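You operate a simulated robot arm through the tools that you are given. There is no shell and no other tool.

You run a simulated robot arm. Do the job below in one go: nothing can be reset, and whatever is moved stays where it is left.

## Task
Hang the yellow-head probe in the stirrer clamp, loosen the clamp knob, lower the clamp and tighten the knob.
Fine: clamp all the way down, so that the probe dips into the sample on the plate. Leave the samples and the other controls.

The check looks at the end state, three seconds after you hand in, the way a careful person would. Anything else that was tipped, shoved, dropped, spilled or broken makes it a failure.

## Robot
A 6-joint arm with a two-finger parallel gripper, fixed in place. Base frame: the origin is on the floor under the middle of its stand, x ahead of it, y to its left, z up. Units: mm, rad, N and s.
With the tool pointing down near the work surface it reaches from about 320 to 700 mm from the base axis. Its first joint turns from -2.897 to 2.897 rad. Payload 4.1 kg.
Tool frame: the origin (TCP) lies between the finger pads and is the grasp point; the fingertips stand 23 mm ahead of it; z points along the fingers, y is the line along which they close. The gripper opens to 94 mm. The fingers are 38 mm wide and 10 mm thick; the gripper's body (54 by 96 mm) begins 39 mm behind the TCP.
Orientation is that of the tool frame in the base frame, as a unit quaternion [x, y, z, w]. With the fingers straight down and closing along the base's y, the tool's x points along the base's -x, its y along +y and its z along -z.

## Interface
- The arm moves only by the tool move_arm. Its argument "deltas" is a list that holds one entry, the list of rows, each a list of 7 numbers: the shift along the tool's x, y, z in mm, then the turn, a rotation vector about the tool's x, y, z in rad, then the closure, from 0 (fully open) to 1 (shut). In form: [[[dx, dy, dz, ax, ay, az, jaw], ...]]. A call has 1 to 20 rows; each row is the pose to reach, as a shift and turn from the pose commanded when the call began, along the tool's axes at that moment. A row lasts 0.2 s, in which the tool goes at most 50 mm and 0.15 rad; a call with a longer step from one row to the next is refused whole, and so is a gripper value outside its range. Where a pose cannot be reached the arm comes as near as it can. A force on the tool above 70 N (or 10 N above the force at the start of the call, whichever is more), or a blocked arm, ends the call early, and 0.2 s more pass. Each finger travels about 45 mm/s and halts on what it meets, pressing with about 31 N; the grip force reading is that of the motor and also rises with nothing between the fingers. The clock runs only during rows and for 0.2 s after the last one: add rows that repeat a pose to give the fingers time. It gives the time, the measured TCP pose, the force on the tool (base axes), the opening and the grip force at its end, in the units of the frame above (readings bear some noise), with the torque about the TCP (base axes, N m) and any sound that the robot's microphone picked up, and new pictures: "show" is both (left out), scene, wrist or none.
- Cameras (640 x 400 px; columns grow to the right, rows downward): "scene" is fixed at [219.2, 500.2, 1953.4]; the picture's right is [-0.98, 0.20, 0.00], its down [0.11, 0.54, -0.83] and it looks along [-0.17, -0.82, -0.55] (base axes); focal length 317 px, centre (320, 200). "wrist" rides on the gripper at [86, 16, -75] in the tool frame; the picture's right is [-0.18, 0.98, 0.00], its down [-0.58, -0.11, -0.81] and it looks along [-0.79, -0.15, 0.59] (tool axes); focal length 243 px, centre (320, 200). There is no depth. A picture from a camera that has moved, and an enlarged one, comes with that camera's place and axes in the base frame and with its lens.
- lift_body(by): slides the trunk up (or, below 0, down) by that many mm; the arm rides with it, the base frame stays. It gives what a move gives, with no picture.
- close_up(camera, box): a new picture of the part [left, top, right, bottom] of that camera's present view, enlarged. It takes no simulated time.
- sign_off(): hands the job in; it is judged then, once.

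Places have to be worked out from the pictures, the camera data and where the tool is seen. Open the gripper and draw the arm clear of the work before you hand the job in, unless the task says otherwise.

The tools are called as name(argument=value, ...) on one line, values as JSON. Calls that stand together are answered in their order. move_arm: Moves the arm, as the interface text tells. Its arguments: {"type":"object","properties":{"deltas":{"type":"array"},"show":{"type":"string","enum":["both","scene","wrist","none"]}},"required":["deltas"]} The other tools are called the same way: lift_body (by) moves the trunk up or down; close_up (camera, box) takes an enlarged picture of a part of a camera's view; sign_off () hands the job in.

At the start:

```text
t: 0.0
tcp_pos: [199.5, -220.3, 1472.8]
orientation: [0.0, 1.0, -0.002, 0.001]
ft_force: [0.5, -0.3, -0.3]
ft_torque: [0.03, 0.02, 0.01]
grip_width: 94.1
gripper_force: 0.1
trunk travel left (down, up): [-590.0, 0.0]
```

scene: 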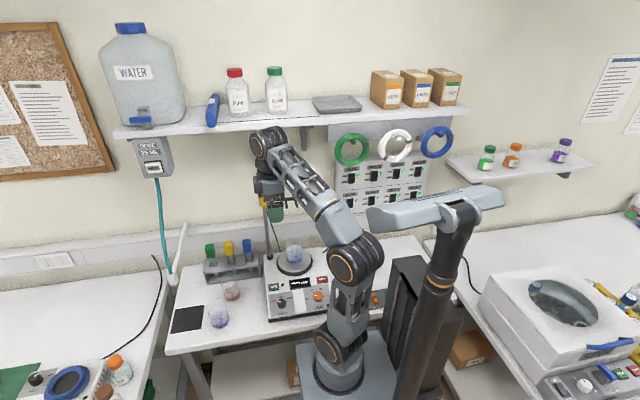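
wrist: 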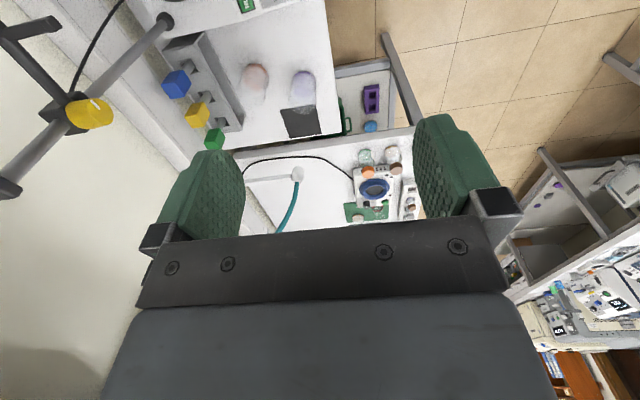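

The pictures show a stirrer with a rod and clamp (yellow knob) and a rack with green, yellow and blue heads. I'll enlarge both views before moving anything.

close_up(camera="scene", box=[160, 180, 400, 340])

close_up(camera="wrist", box=[0, 0, 340, 210])

```text
2.50 times, centred on (280, 260) of scene
camera zoom: at [219.2, 500.2, 1953.4], right [-0.98, 0.2, 0.0], down [0.11, 0.54, -0.83], along [-0.17, -0.82, -0.55], focal length 792 px, centre (420, 50)
```

zoom: 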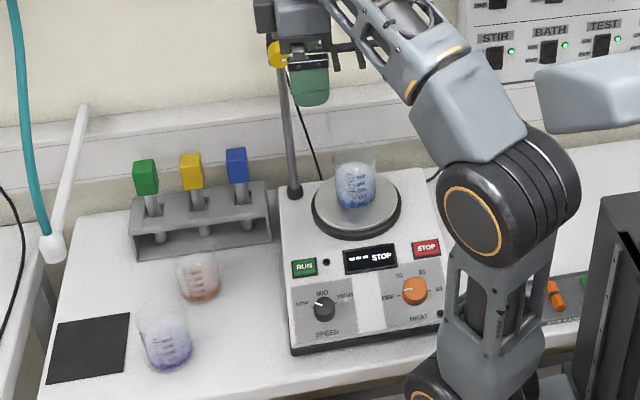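

```text
1.88 times, centred on (170, 105) of wrist
camera zoom: at [113.0, -205.6, 1546.1], right [0.18, 0.98, 0.0], down [0.58, -0.11, 0.81], along [0.79, -0.15, -0.59], focal length 457 px, centre (602, 379)
```

zoom: 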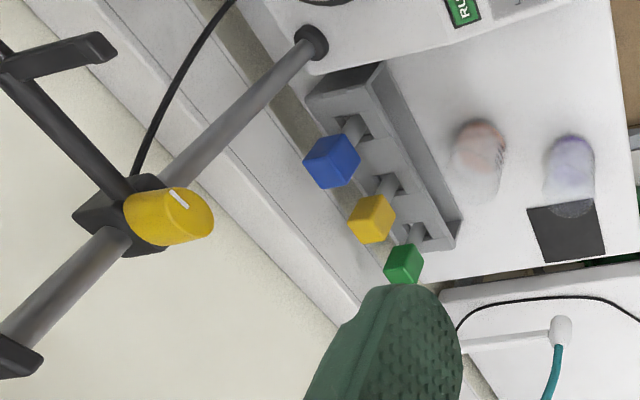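

The scene and wrist views triangulate roughly as follows: yellow probe head near (396,-551,1051), clamp knob near (232,-507,1294), and rod base near (229,-531,992). I'll turn the gripper about its own axis so the wrist camera faces the wall. I'll also shift it so the scene view of the clamp is clear.

move_arm(deltas=[[[-10, 0, -5, 0, 0, 0.143, 0], [-20, 0, -10, 0, 0, 0.286, 0], [-30, 0, -15, 0, 0, 0.428, 0], [-40, 0, -20, 0, 0, 0.571, 0], [-50, 0, -25, 0, 0, 0.714, 0], [-60, 0, -30, 0, 0, 0.857, 0], [-70, 0, -35, 0, 0, 1.0, 0], [-80, 0, -40, 0, 0, 1.142, 0], [-90, 0, -45, 0, 0, 1.285, 0], [-100, 0, -50, 0, 0, 1.428, 0], [-100, 0, -50, 0, 0, 1.571, 0]]])

```text
t: 2.4
tcp_pos: [294.6, -217.5, 1473.4]
orientation: [0.708, 0.706, -0.001, 0.004]
ft_force: [-0.4, -0.6, -0.8]
ft_torque: [-0.01, -0.01, -0.02]
grip_width: 94.0
gripper_force: 0.0
out of reach, approached as far as the arm can: row 1, 2, 3, 4, 5, 6, 7, 8, 9, 10, 11
trunk travel left (down, up): [-590.0, 0.0]
camera wrist: at [311.8, -131.0, 1546.9], right [0.98, -0.19, 0.01], down [-0.11, -0.58, 0.81], along [-0.15, -0.8, -0.59], focal length 243 px, centre (320, 200)
```

scene: 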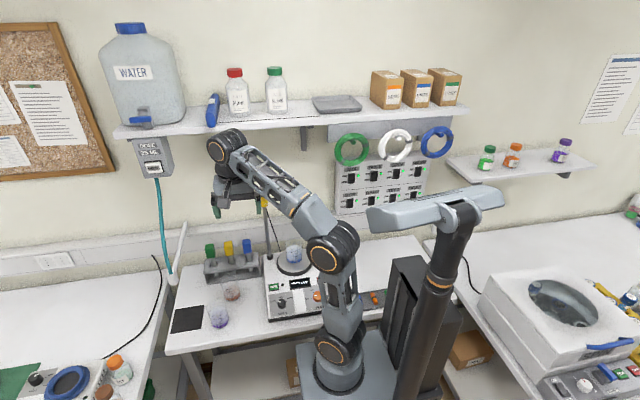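
wrist: 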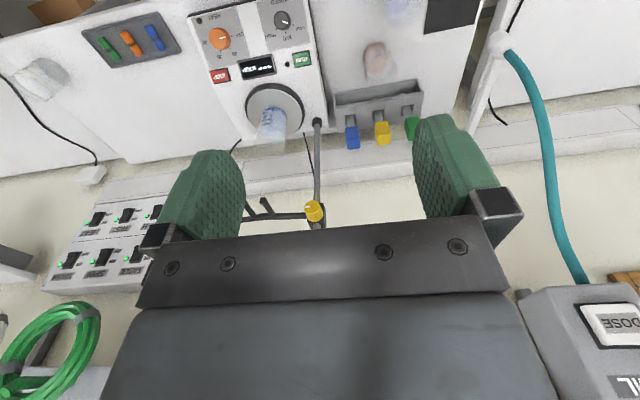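

The clamp, its knob, the fork arm and the rack now all show in the wrist view. I'll enlarge those parts, and the scene view too.

close_up(camera="wrist", box=[230, 160, 350, 235])

close_up(camera="wrist", box=[310, 60, 450, 150])

close_up(camera="scene", box=[190, 180, 330, 270])

close_up(camera="wrist", box=[180, 0, 440, 160])

```text
5.33 times, centred on (290, 198) of wrist
camera zoom: at [311.8, -131.0, 1546.9], right [0.98, -0.19, 0.01], down [-0.11, -0.58, 0.81], along [-0.15, -0.8, -0.59], focal length 1294 px, centre (480, 213)
```

zoom: 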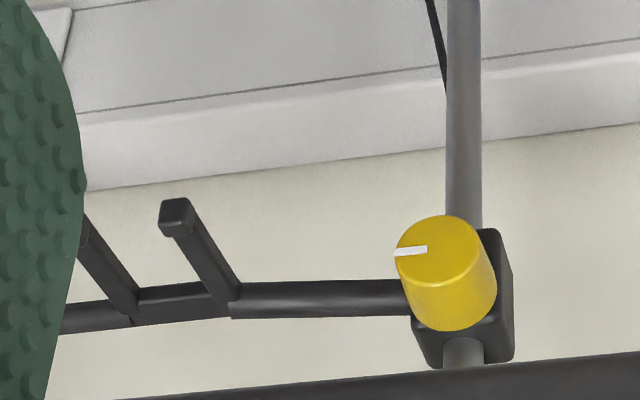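

```text
4.44 times, centred on (380, 105) of wrist
camera zoom: at [311.8, -131.0, 1546.9], right [0.98, -0.19, 0.01], down [-0.11, -0.58, 0.81], along [-0.15, -0.8, -0.59], focal length 1078 px, centre (53, 622)
```

zoom: 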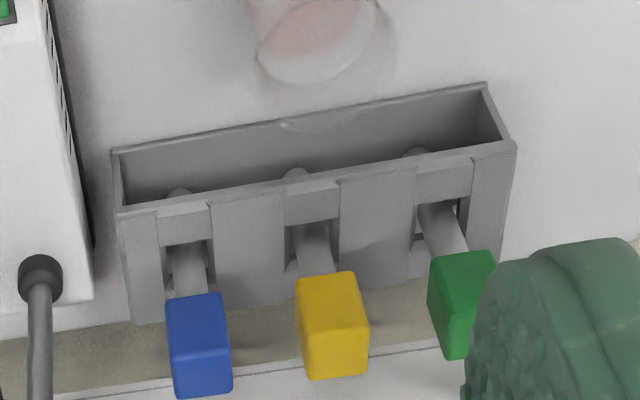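

```text
4.44 times, centred on (260, 225) of scene
camera zoom: at [219.2, 500.2, 1953.4], right [-0.98, 0.2, 0.0], down [0.11, 0.54, -0.83], along [-0.17, -0.82, -0.55], focal length 1408 px, centre (587, 89)
```

zoom: 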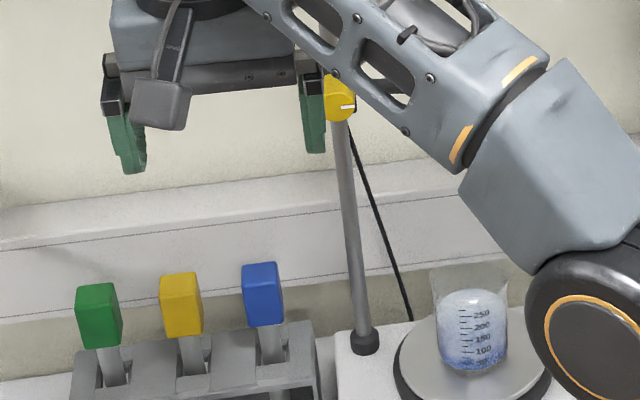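

```text
2.46 times, centred on (310, 80) of wrist
camera zoom: at [311.8, -131.0, 1546.9], right [0.98, -0.19, 0.01], down [-0.11, -0.58, 0.81], along [-0.15, -0.8, -0.59], focal length 597 px, centre (345, 495)
```

zoom: 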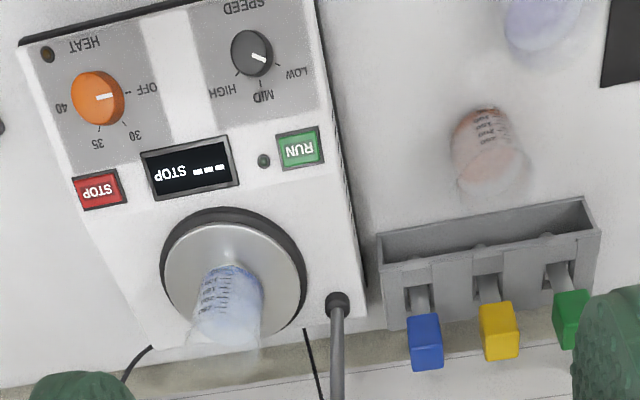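

The clamp is a collar on the rod. Its knob faces +y with a white mark, and a side arm runs toward -x with two prongs pointing +y. I want the gripper horizontal, pointing -y, with the camera on top, so first I'll roll the tool the other way.

move_arm(deltas=[[[0, 0, 0, 0, 0, -0.15, 0], [0, 0, 0, 0, 0, -0.3, 0], [0, 0, 0, 0, 0, -0.45, 0], [0, 0, 0, 0, 0, -0.6, 0], [0, 0, 0, 0, 0, -0.75, 0], [0, 0, 0, 0, 0, -0.9, 0], [0, 0, 0, 0, 0, -1.05, 0], [0, 0, 0, 0, 0, -1.2, 0], [0, 0, 0, 0, 0, -1.35, 0], [0, 0, 0, 0, 0, -1.5, 0], [0, 0, 0, 0, 0, -1.65, 0], [0, 0, 0, 0, 0, -1.8, 0], [0, 0, 0, 0, 0, -1.95, 0], [0, 0, 0, 0, 0, -2.1, 0], [0, 0, 0, 0, 0, -2.25, 0], [0, 0, 0, 0, 0, -2.4, 0], [0, 0, 0, 0, 0, -2.55, 0], [0, 0, 0, 0, 0, -2.7, 0], [0, 0, 0, 0, 0, -2.85, 0], [0, 0, 0, 0, 0, -3.0, 0]]])

```text
t: 6.6
tcp_pos: [295.7, -218.2, 1474.2]
orientation: [-0.657, 0.754, -0.003, 0.0]
ft_force: [1.1, 0.0, -0.5]
ft_torque: [0.01, -0.01, -0.02]
grip_width: 93.8
gripper_force: 0.1
trunk travel left (down, up): [-590.0, 0.0]
camera wrist: at [267.4, -301.4, 1547.2], right [-0.95, 0.32, -0.01], down [0.18, 0.56, 0.8], along [0.26, 0.76, -0.59], focal length 243 px, centre (320, 200)
```

scene: 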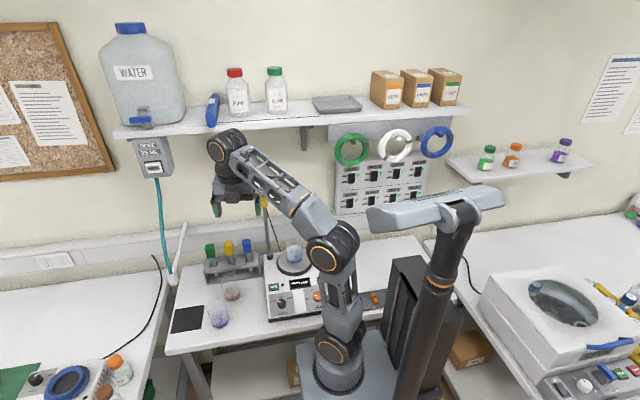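
wrist: 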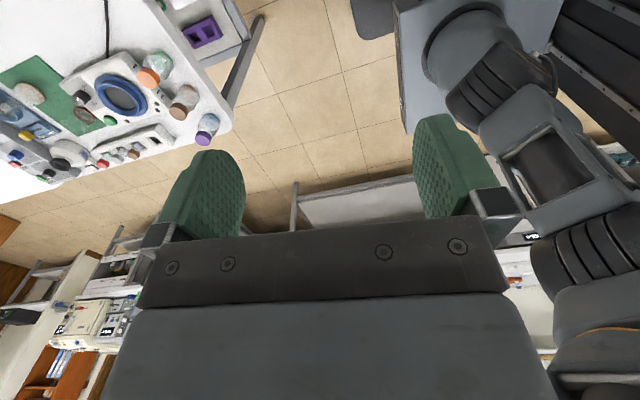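

The roll worked. Next I'll finish the last bit of roll, then tilt the tool up to horizontal pointing -y while drawing forward and down.

move_arm(deltas=[[[0, 0, 0, 0, 0, -0.1416, 0]]], show="none")

move_arm(deltas=[[[15, 0, 8, 0, 0.143, 0, 0], [30, 0, 16, 0, 0.286, 0, 0], [45, 0, 24, 0, 0.428, 0, 0], [60, 0, 32, 0, 0.571, 0, 0], [75, 0, 40, 0, 0.714, 0, 0], [90, 0, 48, 0, 0.857, 0, 0], [105, 0, 56, 0, 1.0, 0, 0], [120, 0, 64, 0, 1.142, 0, 0], [135, 0, 72, 0, 1.285, 0, 0], [145, 0, 80, 0, 1.428, 0, 0], [150, 0, 80, 0, 1.571, 0, 0]]])

```text
t: 7.0
tcp_pos: [293.9, -217.8, 1473.5]
orientation: [0.708, -0.706, 0.004, 0.001]
ft_force: [0.3, 0.0, 0.7]
ft_torque: [-0.02, 0.01, -0.03]
grip_width: 94.1
gripper_force: 0.1
trunk travel left (down, up): [-590.0, 0.0]
```

```text
t: 9.4
tcp_pos: [296.2, -368.0, 1393.8]
orientation: [0.498, -0.5, 0.502, 0.501]
ft_force: [0.3, 0.1, 0.5]
ft_torque: [-0.03, 0.01, 0.01]
grip_width: 94.1
gripper_force: 0.2
trunk travel left (down, up): [-590.0, 0.0]
camera wrist: at [279.8, -294.0, 1480.0], right [-0.98, 0.0, -0.19], down [0.11, 0.8, -0.58], along [0.15, -0.59, -0.79], focal length 243 px, centre (320, 200)
```

scene: 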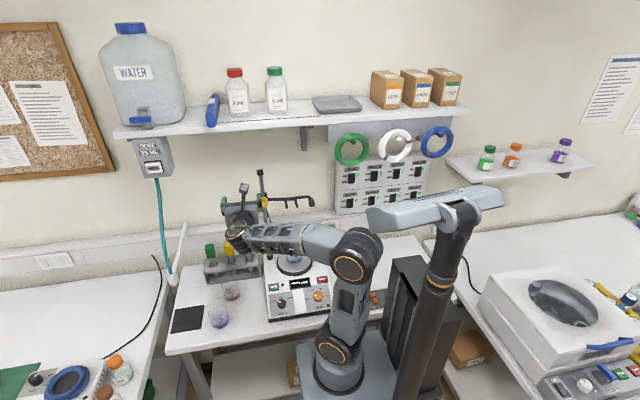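
wrist: 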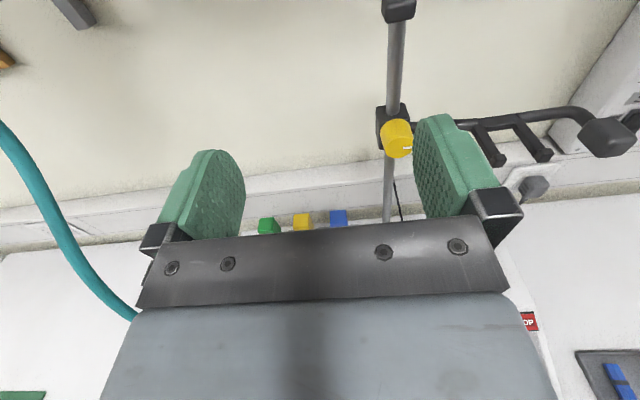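

The gripper is now horizontal with the camera above. The clamp's side arm ends in a black handle, with two prongs in between. I'll enlarge both views to measure it.

close_up(camera="wrist", box=[360, 80, 640, 220])

close_up(camera="scene", box=[200, 160, 330, 240])

close_up(camera="scene", box=[190, 230, 340, 330])

```text
2.29 times, centred on (500, 150) of wrist
camera zoom: at [279.8, -294.0, 1480.0], right [-0.98, 0.0, -0.19], down [0.11, 0.8, -0.58], along [0.15, -0.59, -0.79], focal length 555 px, centre (-91, 314)
```

zoom: 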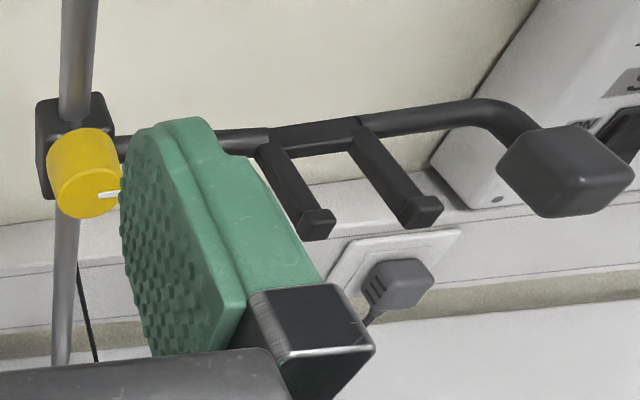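

```text
4.92 times, centred on (265, 200) of scene
camera zoom: at [219.2, 500.2, 1953.4], right [-0.98, 0.2, 0.0], down [0.11, 0.54, -0.83], along [-0.17, -0.82, -0.55], focal length 1560 px, centre (591, 200)
```

zoom: 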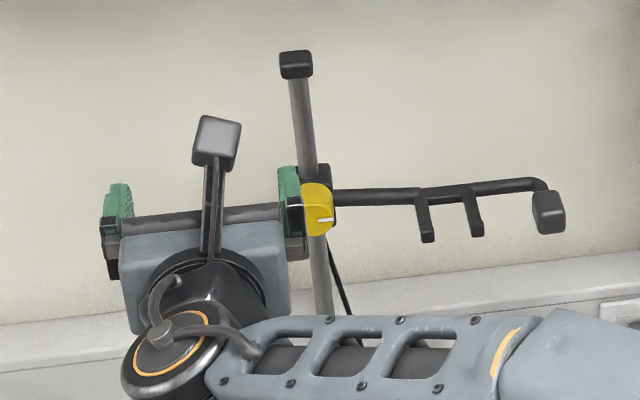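

```text
4.00 times, centred on (265, 280) of scene
camera zoom: at [219.2, 500.2, 1953.4], right [-0.98, 0.2, 0.0], down [0.11, 0.54, -0.83], along [-0.17, -0.82, -0.55], focal length 1267 px, centre (540, -120)
```

zoom: 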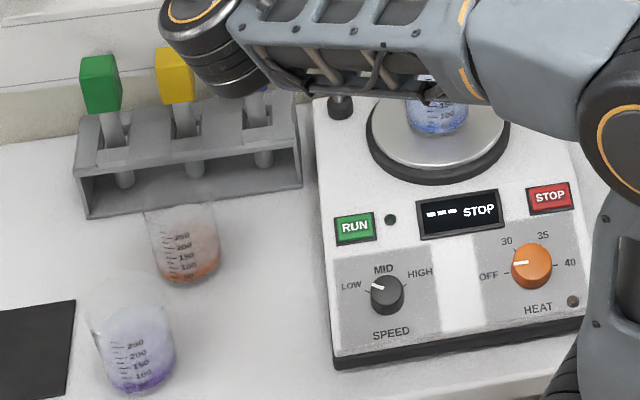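

Triangulating gives prong tips near (147,-455,1294) and (110,-455,1295), so the fork centre is at about x=129. The handle is near (54,-468,1295), and the red beaker stands in front of the yellow probe at about (404,-417). To stay clear of that beaker I'll approach the rack with the gripper tilted about 40° down, starting by lowering the trunk.

lift_body(by=-150)

move_arm(deltas=[[[0, -20, 4, 0, -0.14, 0, 0], [0, -40, 8, 0, -0.28, 0, 0], [0, -60, 12, 0, -0.42, 0, 0], [0, -80, 16, 0, -0.56, 0, 0], [0, -100, 20, 0, -0.7, 0, 0]]])

```text
t: 11.2
tcp_pos: [295.5, -368.9, 1245.2]
orientation: [0.499, -0.5, 0.501, 0.501]
ft_force: [0.1, 0.0, 0.4]
ft_torque: [-0.01, 0.03, -0.02]
grip_width: 94.0
gripper_force: 0.1
trunk travel left (down, up): [-440.0, 150.0]
```

```text
t: 12.3
tcp_pos: [397.3, -387.6, 1244.7]
orientation: [0.642, -0.641, 0.299, 0.297]
ft_force: [-0.3, -0.2, 0.1]
ft_torque: [0.01, 0.03, -0.01]
grip_width: 93.9
gripper_force: 0.1
trunk travel left (down, up): [-440.0, 150.0]
camera wrist: at [380.5, -387.2, 1358.3], right [-0.98, 0.12, -0.14], down [0.11, 0.99, 0.07], along [0.15, 0.06, -0.99], focal length 243 px, centre (320, 200)
```

scene: 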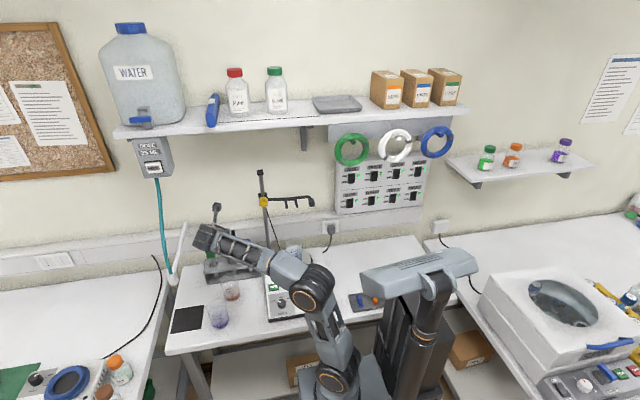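
wrist: 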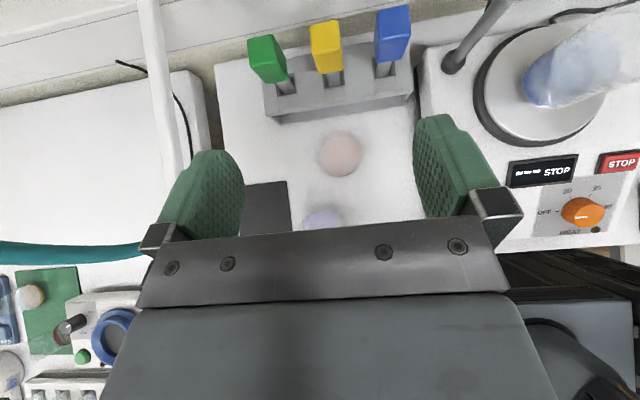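

The rack, red beaker and stirrer plate show clearly from above. I'll enlarge the rack in the wrist view, plus the clamp and rack in the now unobstructed scene view.

close_up(camera="wrist", box=[230, 0, 430, 125])

close_up(camera="scene", box=[240, 160, 352, 230])

close_up(camera="scene", box=[250, 235, 330, 285])

```text
3.20 times, centred on (330, 62) of wrist
camera zoom: at [380.5, -387.2, 1358.3], right [-0.98, 0.12, -0.14], down [0.11, 0.99, 0.07], along [0.15, 0.06, -0.99], focal length 776 px, centre (288, 640)
```

zoom: 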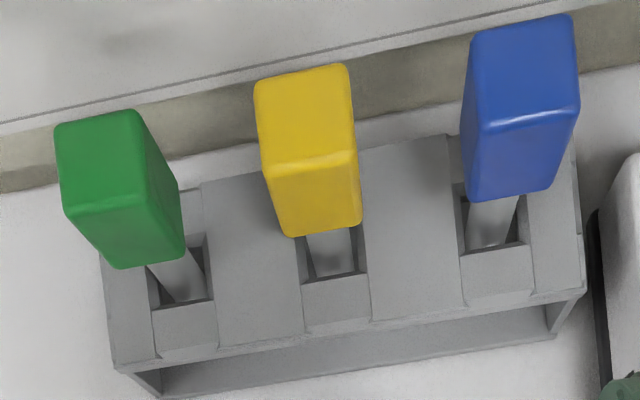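

```text
5.71 times, centred on (296, 195) of scene
camera zoom: at [219.2, 500.2, 1953.4], right [-0.98, 0.2, 0.0], down [0.11, 0.54, -0.83], along [-0.17, -0.82, -0.55], focal length 1810 px, centre (457, 229)
```

zoom: 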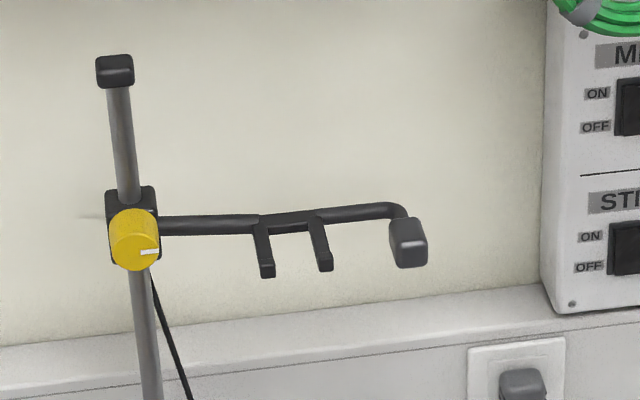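

```text
8.00 times, centred on (290, 260) of scene
camera zoom: at [219.2, 500.2, 1953.4], right [-0.98, 0.2, 0.0], down [0.11, 0.54, -0.83], along [-0.17, -0.82, -0.55], focal length 2534 px, centre (560, -280)
```

zoom: 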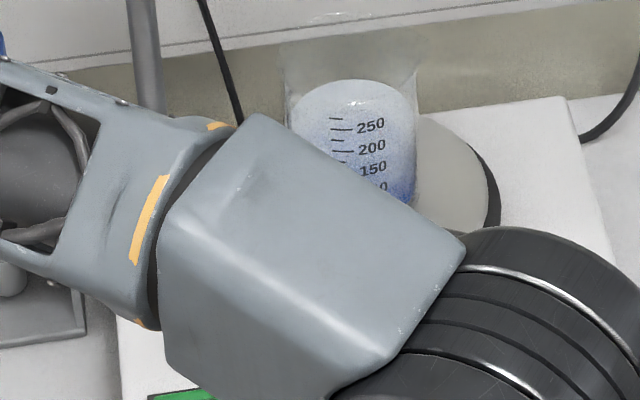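

The yellow head works out at about x 379–410, y -560 to -532, z 1031–1086, square to the base axes. Its neighbours are roughly 40 mm clear on each side, and the rack top is at about z=1021. I'll partly close the jaw to about 55 mm and move to a pre-grasp point along the 40° approach line.

move_arm(deltas=[[[-10, 0.7, 28, 0, 0, 0, 0.2], [-20, 1.4, 57, 0, 0, 0, 0.415], [-30, 2.1, 86, 0, 0, 0, 0.415], [-39, 2.8, 114, 0, 0, 0, 0.415], [-39, 2.8, 114, 0, 0, 0, 0.415]]])

```text
t: 13.6
tcp_pos: [392.6, -451.0, 1141.4]
orientation: [-0.64, 0.641, -0.3, -0.299]
ft_force: [-0.2, -0.6, -0.5]
ft_torque: [-0.02, 0.01, 0.0]
grip_width: 55.0
gripper_force: 0.1
trunk travel left (down, up): [-440.0, 150.0]
camera wrist: at [377.0, -450.3, 1254.4], right [-0.98, 0.12, -0.14], down [0.11, 0.99, 0.07], along [0.15, 0.06, -0.99], focal length 243 px, centre (320, 200)
```

scene: 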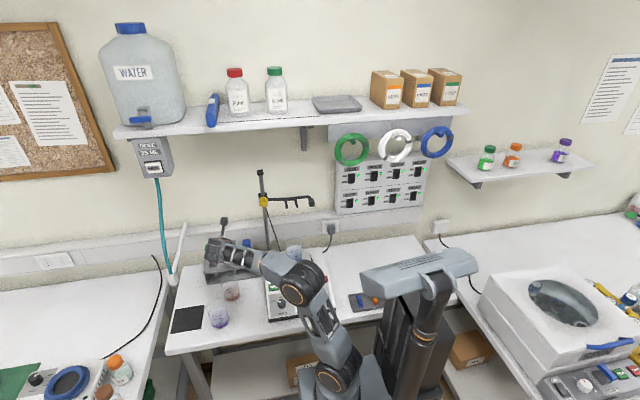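
wrist: 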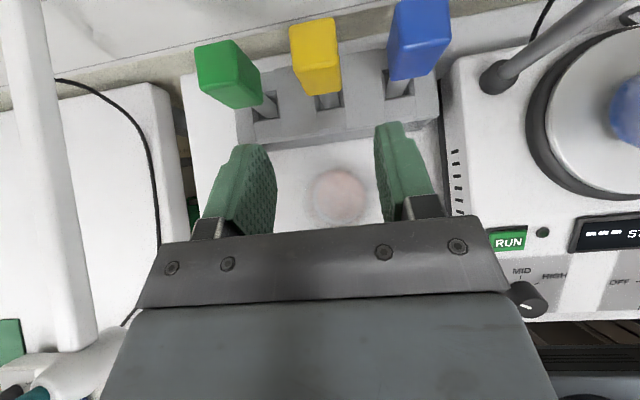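

The jaw is at 55 mm and the head lies straight ahead between the fingers. I'll enlarge the view to refine the head's position.

close_up(camera="wrist", box=[190, 0, 450, 160])

```text
2.46 times, centred on (320, 80) of wrist
camera zoom: at [377.0, -450.3, 1254.4], right [-0.98, 0.12, -0.14], down [0.11, 0.99, 0.07], along [0.15, 0.06, -0.99], focal length 597 px, centre (320, 495)
```

zoom: 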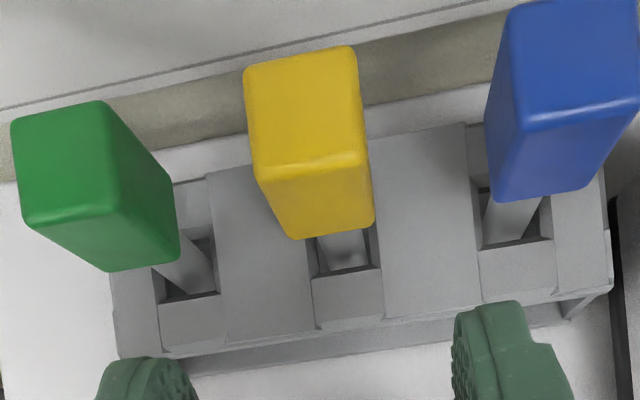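

The refined head centre is about (394.3,-544.5,1059), with its bottom at about 1033. I'll advance about 114 mm along the tool axis so the fingers straddle the upper half of the head, then look before closing.

move_arm(deltas=[[[0, 0, 25, 0, 0, 0, 0.415], [-0.5, -0.5, 50, 0, 0, 0, 0.415], [-1, -0.5, 75, 0, 0, 0, 0.415], [-1.5, -1, 97, 0, 0, 0, 0.415], [-1.5, -1, 113.5, 0, 0, 0, 0.415], [-1.5, -1, 113.5, 0, 0, 0, 0.415]]])

```text
t: 14.9
tcp_pos: [393.9, -537.5, 1066.6]
orientation: [-0.641, 0.641, -0.3, -0.298]
ft_force: [1.5, -0.6, -0.1]
ft_torque: [0.01, -0.03, -0.04]
grip_width: 54.7
gripper_force: 0.1
trunk travel left (down, up): [-440.0, 150.0]
camera wrist: at [378.0, -536.6, 1180.5], right [-0.98, 0.12, -0.14], down [0.11, 0.99, 0.07], along [0.15, 0.05, -0.99], focal length 243 px, centre (320, 200)
```

scene: 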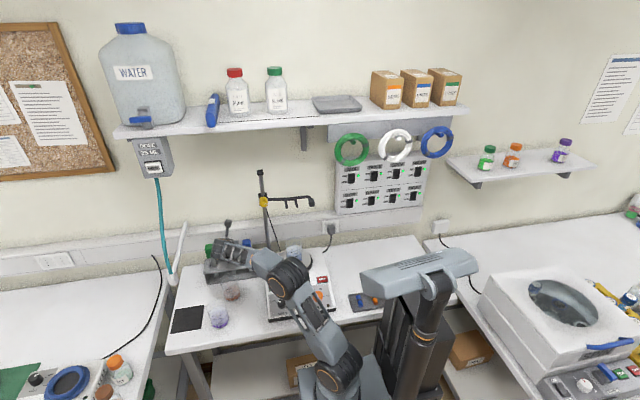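
wrist: 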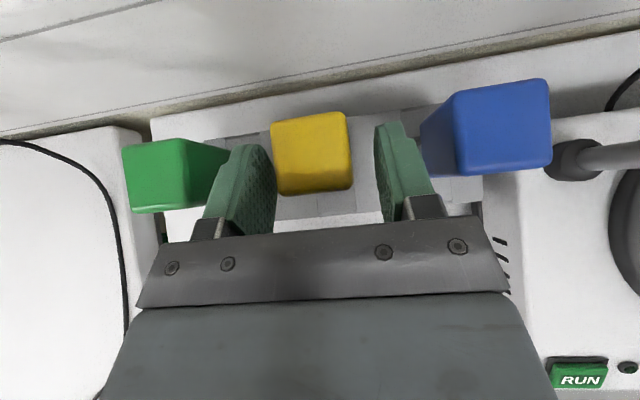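

close_up(camera="wrist", box=[200, 90, 440, 240])

```text
2.67 times, centred on (320, 165) of wrist
camera zoom: at [378.0, -536.6, 1180.5], right [-0.98, 0.12, -0.14], down [0.11, 0.99, 0.07], along [0.15, 0.05, -0.99], focal length 647 px, centre (320, 293)
```

zoom: 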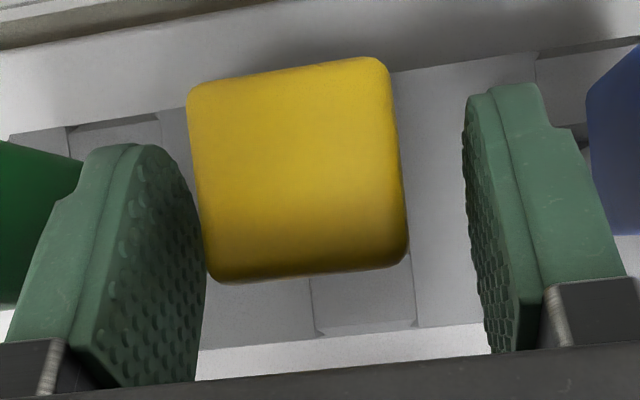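

The head sits centred between the open fingers (head x about 393.7, TCP x 393.9). I'll close on it now.

move_arm(deltas=[[[0, 0, 0, 0, 0, 0, 0.6], [0, 0, 0, 0, 0, 0, 0.8], [0, 0, 0, 0, 0, 0, 1.0], [0, 0, 0, 0, 0, 0, 1.0], [0, 0, 0, 0, 0, 0, 1.0]]], show="wrist")

```text
t: 16.1
tcp_pos: [394.1, -537.4, 1068.0]
orientation: [0.641, -0.641, 0.3, 0.298]
ft_force: [0.5, -0.2, -0.2]
ft_torque: [0.03, 0.01, 0.03]
grip_width: 33.5
gripper_force: 31.4
trunk travel left (down, up): [-440.0, 150.0]
camera wrist: at [378.1, -536.2, 1180.6], right [-0.98, 0.12, -0.14], down [0.11, 0.99, 0.07], along [0.15, 0.06, -0.99], focal length 243 px, centre (320, 200)
```

wrist: 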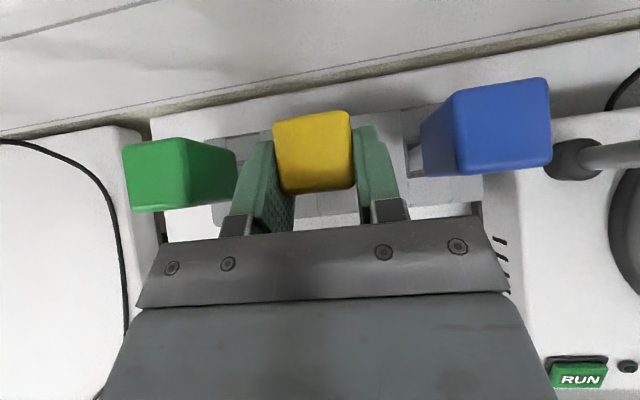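

It grips the head at 33.5 mm width with 31 N. I'll lift 40 mm straight up with the arm first, watching the force.

move_arm(deltas=[[[3.8, 0, -3.2, 0, 0, 0, 1.0], [7.6, 0, -6.4, 0, 0, 0, 1.0], [15.3, 0, -12.9, 0, 0, 0, 1.0], [23, 0, -19.3, 0, 0, 0, 1.0], [30.6, 0, -25.8, 0, 0, 0, 1.0]]])

```text
t: 17.4
tcp_pos: [393.5, -537.9, 1108.9]
orientation: [-0.64, 0.641, -0.3, -0.299]
ft_force: [-0.1, 0.5, -1.6]
ft_torque: [0.0, -0.01, -0.01]
grip_width: 33.6
gripper_force: 31.2
trunk travel left (down, up): [-440.0, 150.0]
camera wrist: at [377.9, -535.7, 1221.5], right [-0.98, 0.12, -0.14], down [0.11, 0.99, 0.07], along [0.15, 0.06, -0.99], focal length 243 px, centre (320, 200)
```

scene: 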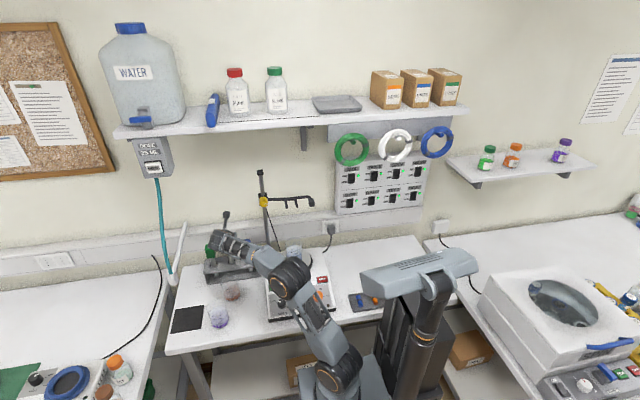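
wrist: 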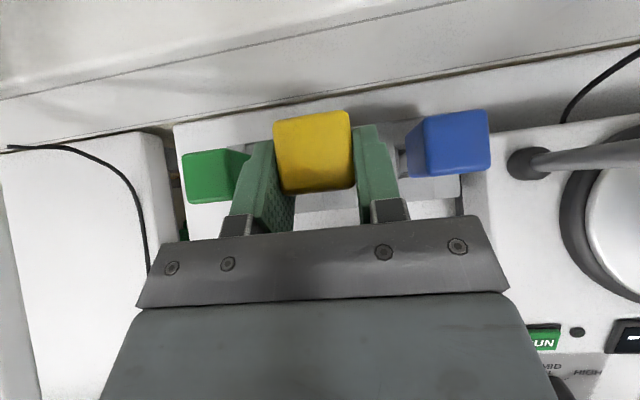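

The probe lifts freely, weighing about 1.6 N. I'll raise the trunk 150 mm, which takes the stem straight up out of the rack and above the neighbouring heads.

lift_body(by=150)

close_up(camera="scene", box=[180, 170, 340, 310])

close_up(camera="wrist", box=[0, 0, 640, 400])

```text
t: 19.1
tcp_pos: [394.0, -536.9, 1258.7]
orientation: [0.641, -0.64, 0.3, 0.299]
ft_force: [0.5, -0.3, -1.0]
ft_torque: [0.03, -0.02, 0.05]
grip_width: 33.5
gripper_force: 31.5
trunk travel left (down, up): [-590.0, 0.0]
```

```text
2.86 times, centred on (260, 240) of scene
camera zoom: at [219.2, 500.2, 1953.4], right [-0.98, 0.2, 0.0], down [0.11, 0.54, -0.83], along [-0.17, -0.82, -0.55], focal length 905 px, centre (491, 86)
```

zoom: 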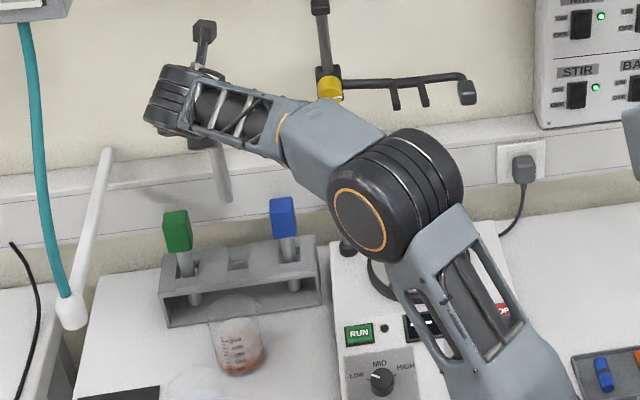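

```text
1.00 times, centred on (320, 200) of wrist (not enlarged: the box is as wide or as high as the picture)
camera zoom: at [378.0, -535.8, 1371.1], right [-0.98, 0.12, -0.14], down [0.11, 0.99, 0.07], along [0.15, 0.06, -0.99], focal length 243 px, centre (320, 200)
```

zoom: 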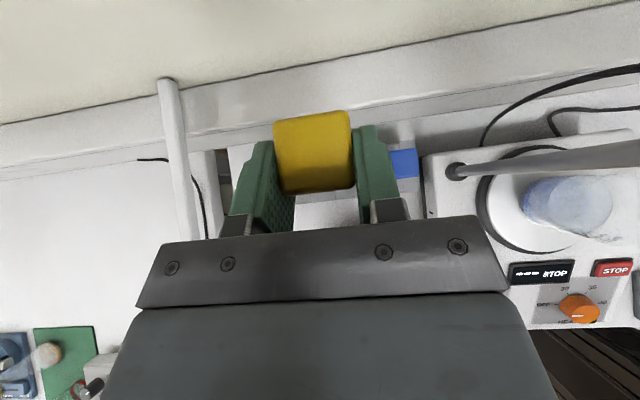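

The probe is out of the rack, with its stem about 119 mm long below the head. Next I'll draw back toward +y and up, then move across to stop in front of the fork at TCP about (128.7,-380,1360).

move_arm(deltas=[[[-4, 0, -31, 0, 0, 0, 1.0], [-8, 0, -62, 0, 0, 0, 1.0], [-12, 0, -93, 0, 0, 0, 1.0], [-16, 0, -124, 0, 0, 0, 1.0], [-20, 0, -155, 0, 0, 0, 1.0], [-24, 0, -185, 0, 0, 0, 1.0], [-24, 30, -185, 0, 0, 0, 1.0], [-24, 60, -185, 0, 0, 0, 1.0], [-24, 90, -185, 0, 0, 0, 1.0], [-24, 120, -185, 0, 0, 0, 1.0], [-24, 150, -185, 0, 0, 0, 1.0], [-24, 180, -185, 0, 0, 0, 1.0], [-24, 210, -185, 0, 0, 0, 1.0], [-24, 240, -185, 0, 0, 0, 1.0], [-24, 265, -185, 0, 0, 0, 1.0], [-24, 265, -185, 0, 0, 0, 1.0]]])

```text
t: 22.5
tcp_pos: [128.8, -379.4, 1357.4]
orientation: [0.641, -0.64, 0.3, 0.298]
ft_force: [-0.2, -0.5, -1.0]
ft_torque: [-0.02, 0.01, 0.0]
grip_width: 33.6
gripper_force: 30.7
trunk travel left (down, up): [-590.0, 0.0]
camera wrist: at [112.8, -378.4, 1471.0], right [-0.98, 0.12, -0.14], down [0.11, 0.99, 0.07], along [0.15, 0.05, -0.99], focal length 243 px, centre (320, 200)
```

scene: 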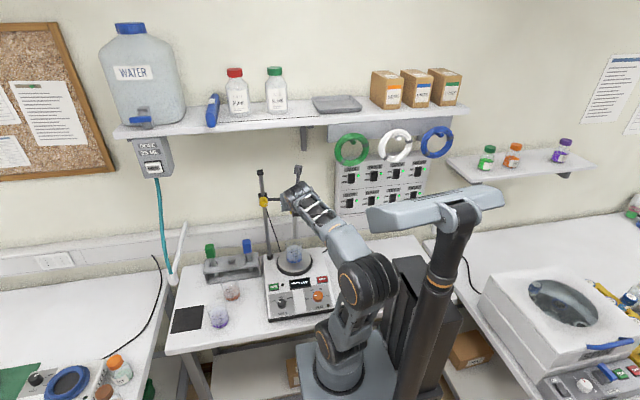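
wrist: 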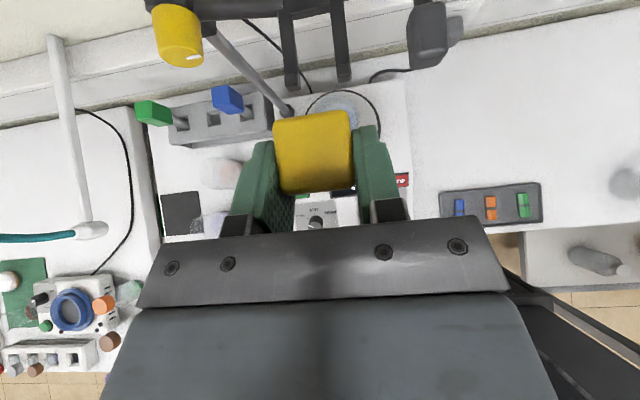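

The probe is in front of the fork and the prongs show at the top of the wrist view. I'll enlarge both views to align it.

close_up(camera="wrist", box=[140, 0, 460, 200])

close_up(camera="scene", box=[250, 160, 350, 222])

```text
2.00 times, centred on (300, 100) of wrist
camera zoom: at [112.8, -378.4, 1471.0], right [-0.98, 0.12, -0.14], down [0.11, 0.99, 0.07], along [0.15, 0.05, -0.99], focal length 485 px, centre (360, 400)
```

zoom: 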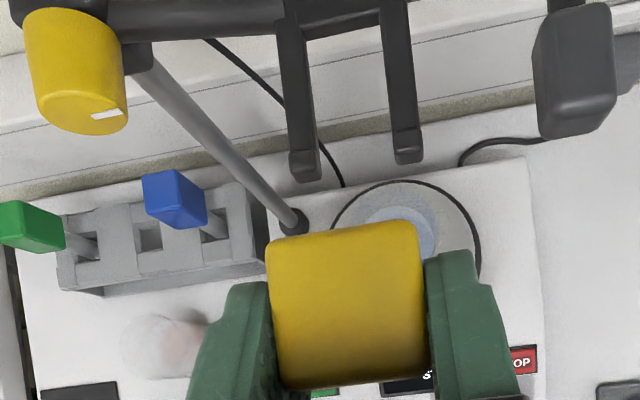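

```text
6.40 times, centred on (300, 191) of scene
camera zoom: at [219.2, 500.2, 1953.4], right [-0.98, 0.2, 0.0], down [0.11, 0.54, -0.83], along [-0.17, -0.82, -0.55], focal length 2028 px, centre (448, 258)
```

zoom: 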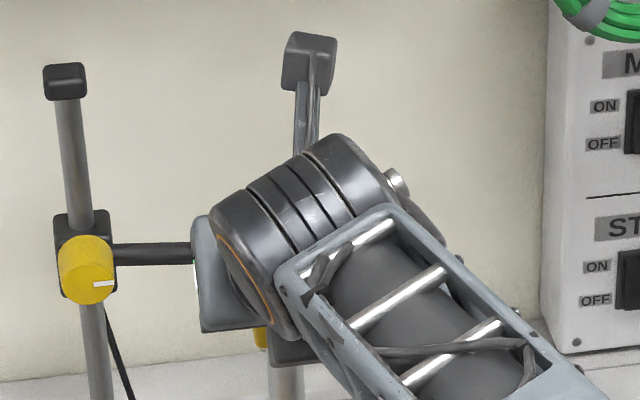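

close_up(camera="scene", box=[275, 200, 339, 240])

close_up(camera="wrist", box=[260, 0, 380, 100])

```text
10.00 times, centred on (307, 220) of scene
camera zoom: at [219.2, 500.2, 1953.4], right [-0.98, 0.2, 0.0], down [0.11, 0.54, -0.83], along [-0.17, -0.82, -0.55], focal length 3168 px, centre (450, 0)
```

zoom: 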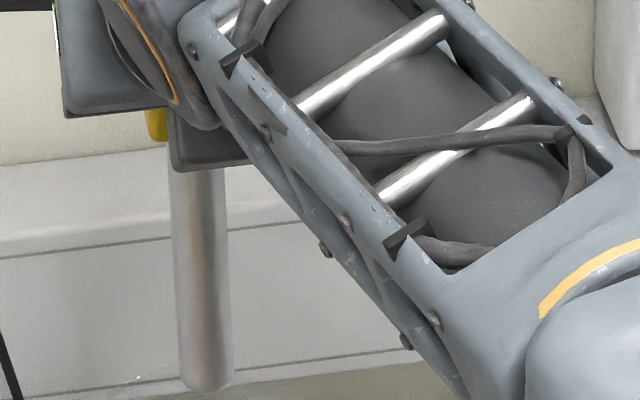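

```text
4.00 times, centred on (320, 50) of wrist
camera zoom: at [112.8, -378.4, 1471.0], right [-0.98, 0.12, -0.14], down [0.11, 0.99, 0.07], along [0.15, 0.05, -0.99], focal length 970 px, centre (320, 800)
```

zoom: 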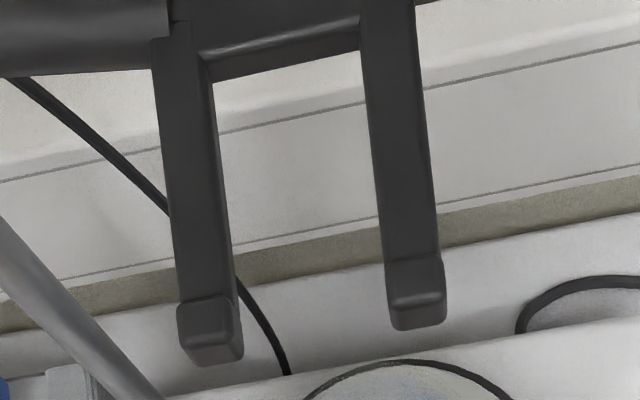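

The stem is about 19.5 mm wide, and the fork gap is about 27 mm centred near x=130. The prongs have small lips at their tips, and the head bottom rides about 20 mm above them. I'll advance 50 mm toward the fork, nudge x by +1 mm, and look again.

move_arm(deltas=[[[8, -0.3, 9.6, 0, 0, 0, 1.0], [16, -0.6, 19.1, 0, 0, 0, 1.0], [24, -1, 28.7, 0, 0, 0, 1.0], [32.2, -1.2, 38.2, 0, 0, 0, 1.0], [32.2, -1.2, 38.2, 0, 0, 0, 1.0]]])

close_up(camera="wrist", box=[220, 40, 420, 165])

close_up(camera="scene", box=[255, 170, 351, 230])

```text
t: 23.7
tcp_pos: [130.1, -428.8, 1359.3]
orientation: [0.641, -0.64, 0.301, 0.298]
ft_force: [-0.4, -0.2, -0.6]
ft_torque: [0.01, 0.0, -0.01]
grip_width: 33.3
gripper_force: 30.9
trunk travel left (down, up): [-590.0, 0.0]
camera wrist: at [114.3, -427.7, 1472.0], right [-0.98, 0.12, -0.14], down [0.11, 0.99, 0.07], along [0.15, 0.05, -0.99], focal length 243 px, centre (320, 200)
```

scene: 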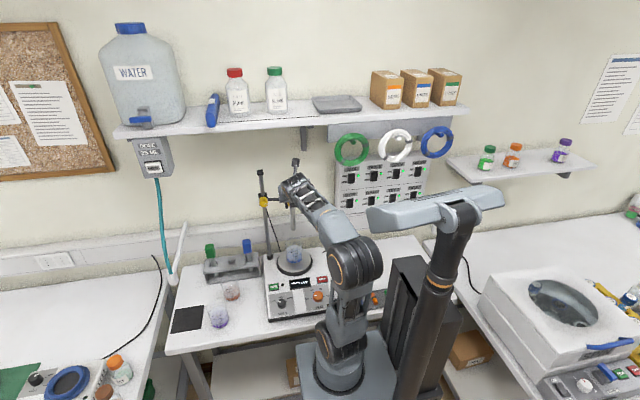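
wrist: 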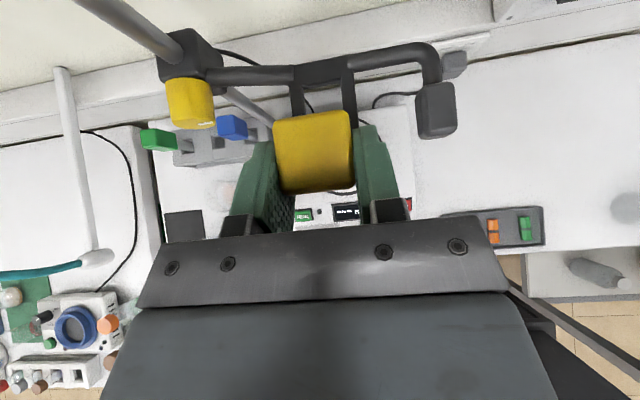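

```text
3.20 times, centred on (320, 102) of wrist
camera zoom: at [114.3, -427.7, 1472.0], right [-0.98, 0.12, -0.14], down [0.11, 0.99, 0.07], along [0.15, 0.05, -0.99], focal length 776 px, centre (320, 512)
```

zoom: 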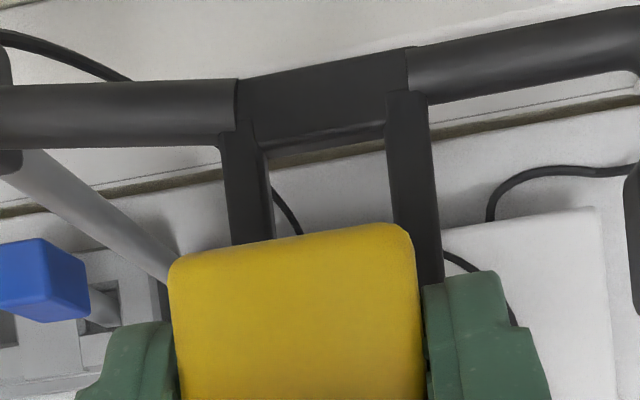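

```text
6.67 times, centred on (303, 200) of scene
camera zoom: at [219.2, 500.2, 1953.4], right [-0.98, 0.2, 0.0], down [0.11, 0.54, -0.83], along [-0.17, -0.82, -0.55], focal length 2112 px, centre (433, 200)
```

zoom: 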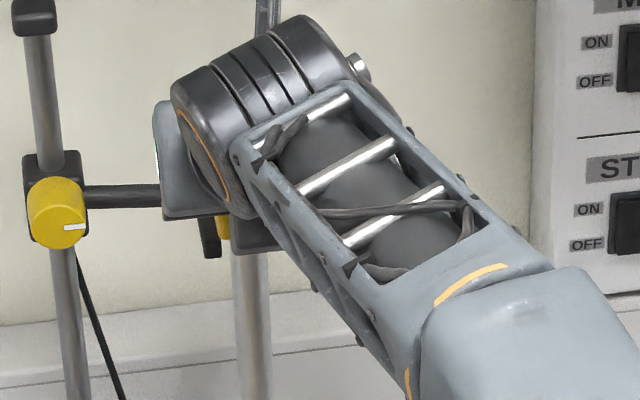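

Both views agree that the stem is lined up with the gap to about 1 mm. I'll slide the remaining 37 mm toward the wall in small steps.

move_arm(deltas=[[[5.2, 0, 6.1, 0, 0, 0, 1.0], [10.3, 0, 12.2, 0, 0, 0, 1.0], [15.5, 0, 18.4, 0, 0, 0, 1.0], [19.5, 0, 23.2, 0, 0, 0, 1.0], [23.8, 0, 28.3, 0, 0, 0, 1.0], [23.8, 0, 28.3, 0, 0, 0, 1.0]]])

close_up(camera="wrist", box=[220, 40, 420, 165])

close_up(camera="scene", box=[255, 170, 351, 230])

```text
t: 25.1
tcp_pos: [130.5, -465.7, 1359.4]
orientation: [-0.64, 0.641, -0.3, -0.299]
ft_force: [0.7, 0.1, -1.0]
ft_torque: [-0.02, -0.01, 0.0]
grip_width: 33.2
gripper_force: 31.1
trunk travel left (down, up): [-590.0, 0.0]
camera wrist: at [113.9, -465.4, 1471.8], right [-0.98, 0.12, -0.14], down [0.11, 0.99, 0.07], along [0.15, 0.05, -0.99], focal length 243 px, centre (320, 200)
```

scene: 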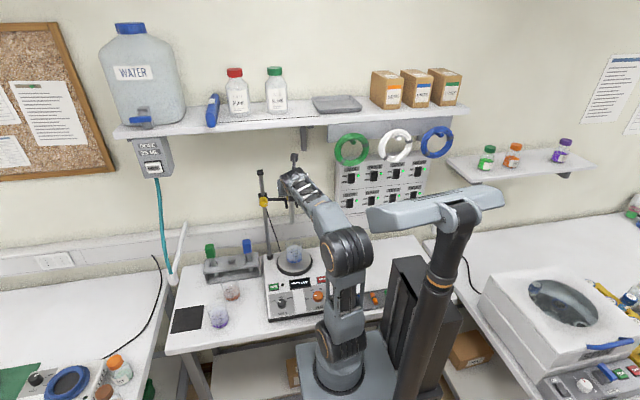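
wrist: 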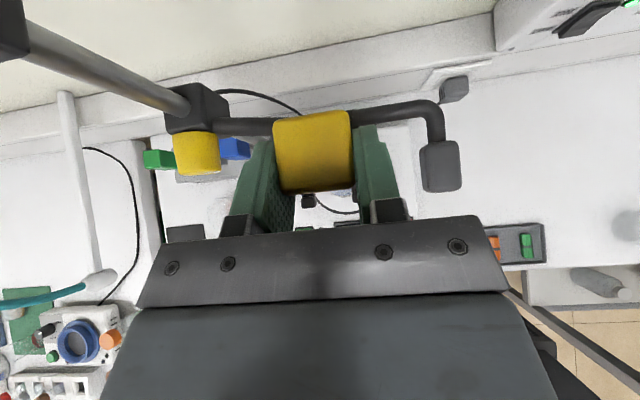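

```text
3.20 times, centred on (320, 102) of wrist
camera zoom: at [113.9, -465.4, 1471.8], right [-0.98, 0.12, -0.14], down [0.11, 0.99, 0.07], along [0.15, 0.05, -0.99], focal length 776 px, centre (320, 512)
```

zoom: 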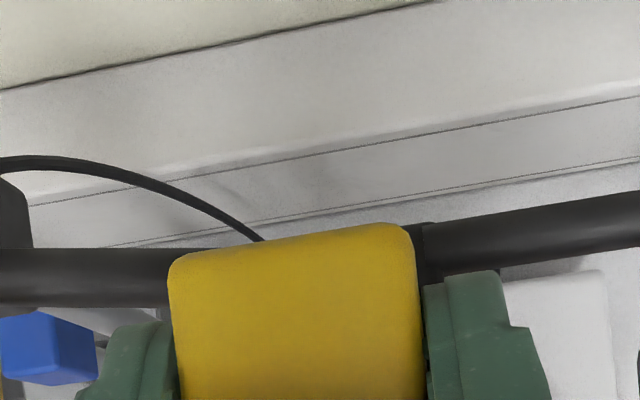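

```text
6.67 times, centred on (303, 200) of scene
camera zoom: at [219.2, 500.2, 1953.4], right [-0.98, 0.2, 0.0], down [0.11, 0.54, -0.83], along [-0.17, -0.82, -0.55], focal length 2112 px, centre (433, 200)
```

zoom: 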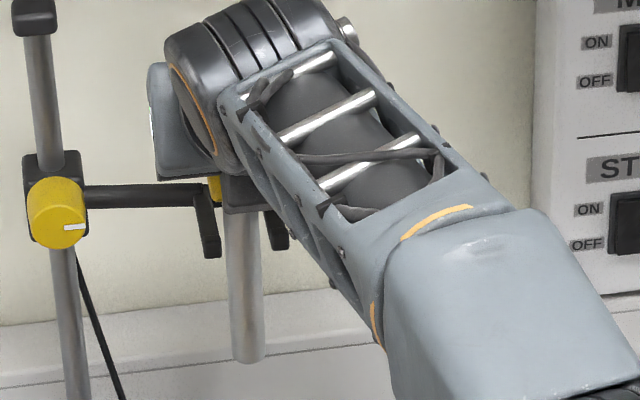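

The scene view shows the stem between both prongs. I'll look closely at the prong tips relative to the head before lowering.

close_up(camera="wrist", box=[260, 150, 388, 230])

close_up(camera="scene", box=[275, 185, 323, 215])

```text
5.00 times, centred on (324, 190) of wrist
camera zoom: at [113.9, -465.4, 1471.8], right [-0.98, 0.12, -0.14], down [0.11, 0.99, 0.07], along [0.15, 0.05, -0.99], focal length 1213 px, centre (300, 250)
```

zoom: 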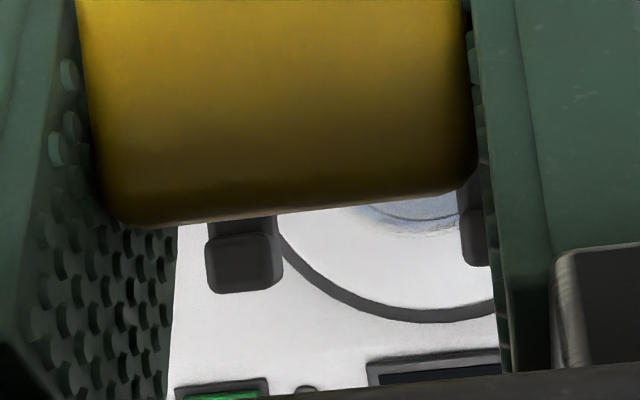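

```text
13.33 times, centred on (299, 200) of scene
camera zoom: at [219.2, 500.2, 1953.4], right [-0.98, 0.2, 0.0], down [0.11, 0.54, -0.83], along [-0.17, -0.82, -0.55], focal length 4224 px, centre (600, 200)
```

zoom: 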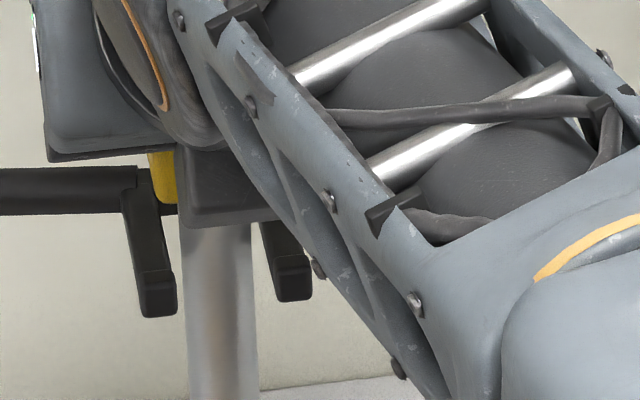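

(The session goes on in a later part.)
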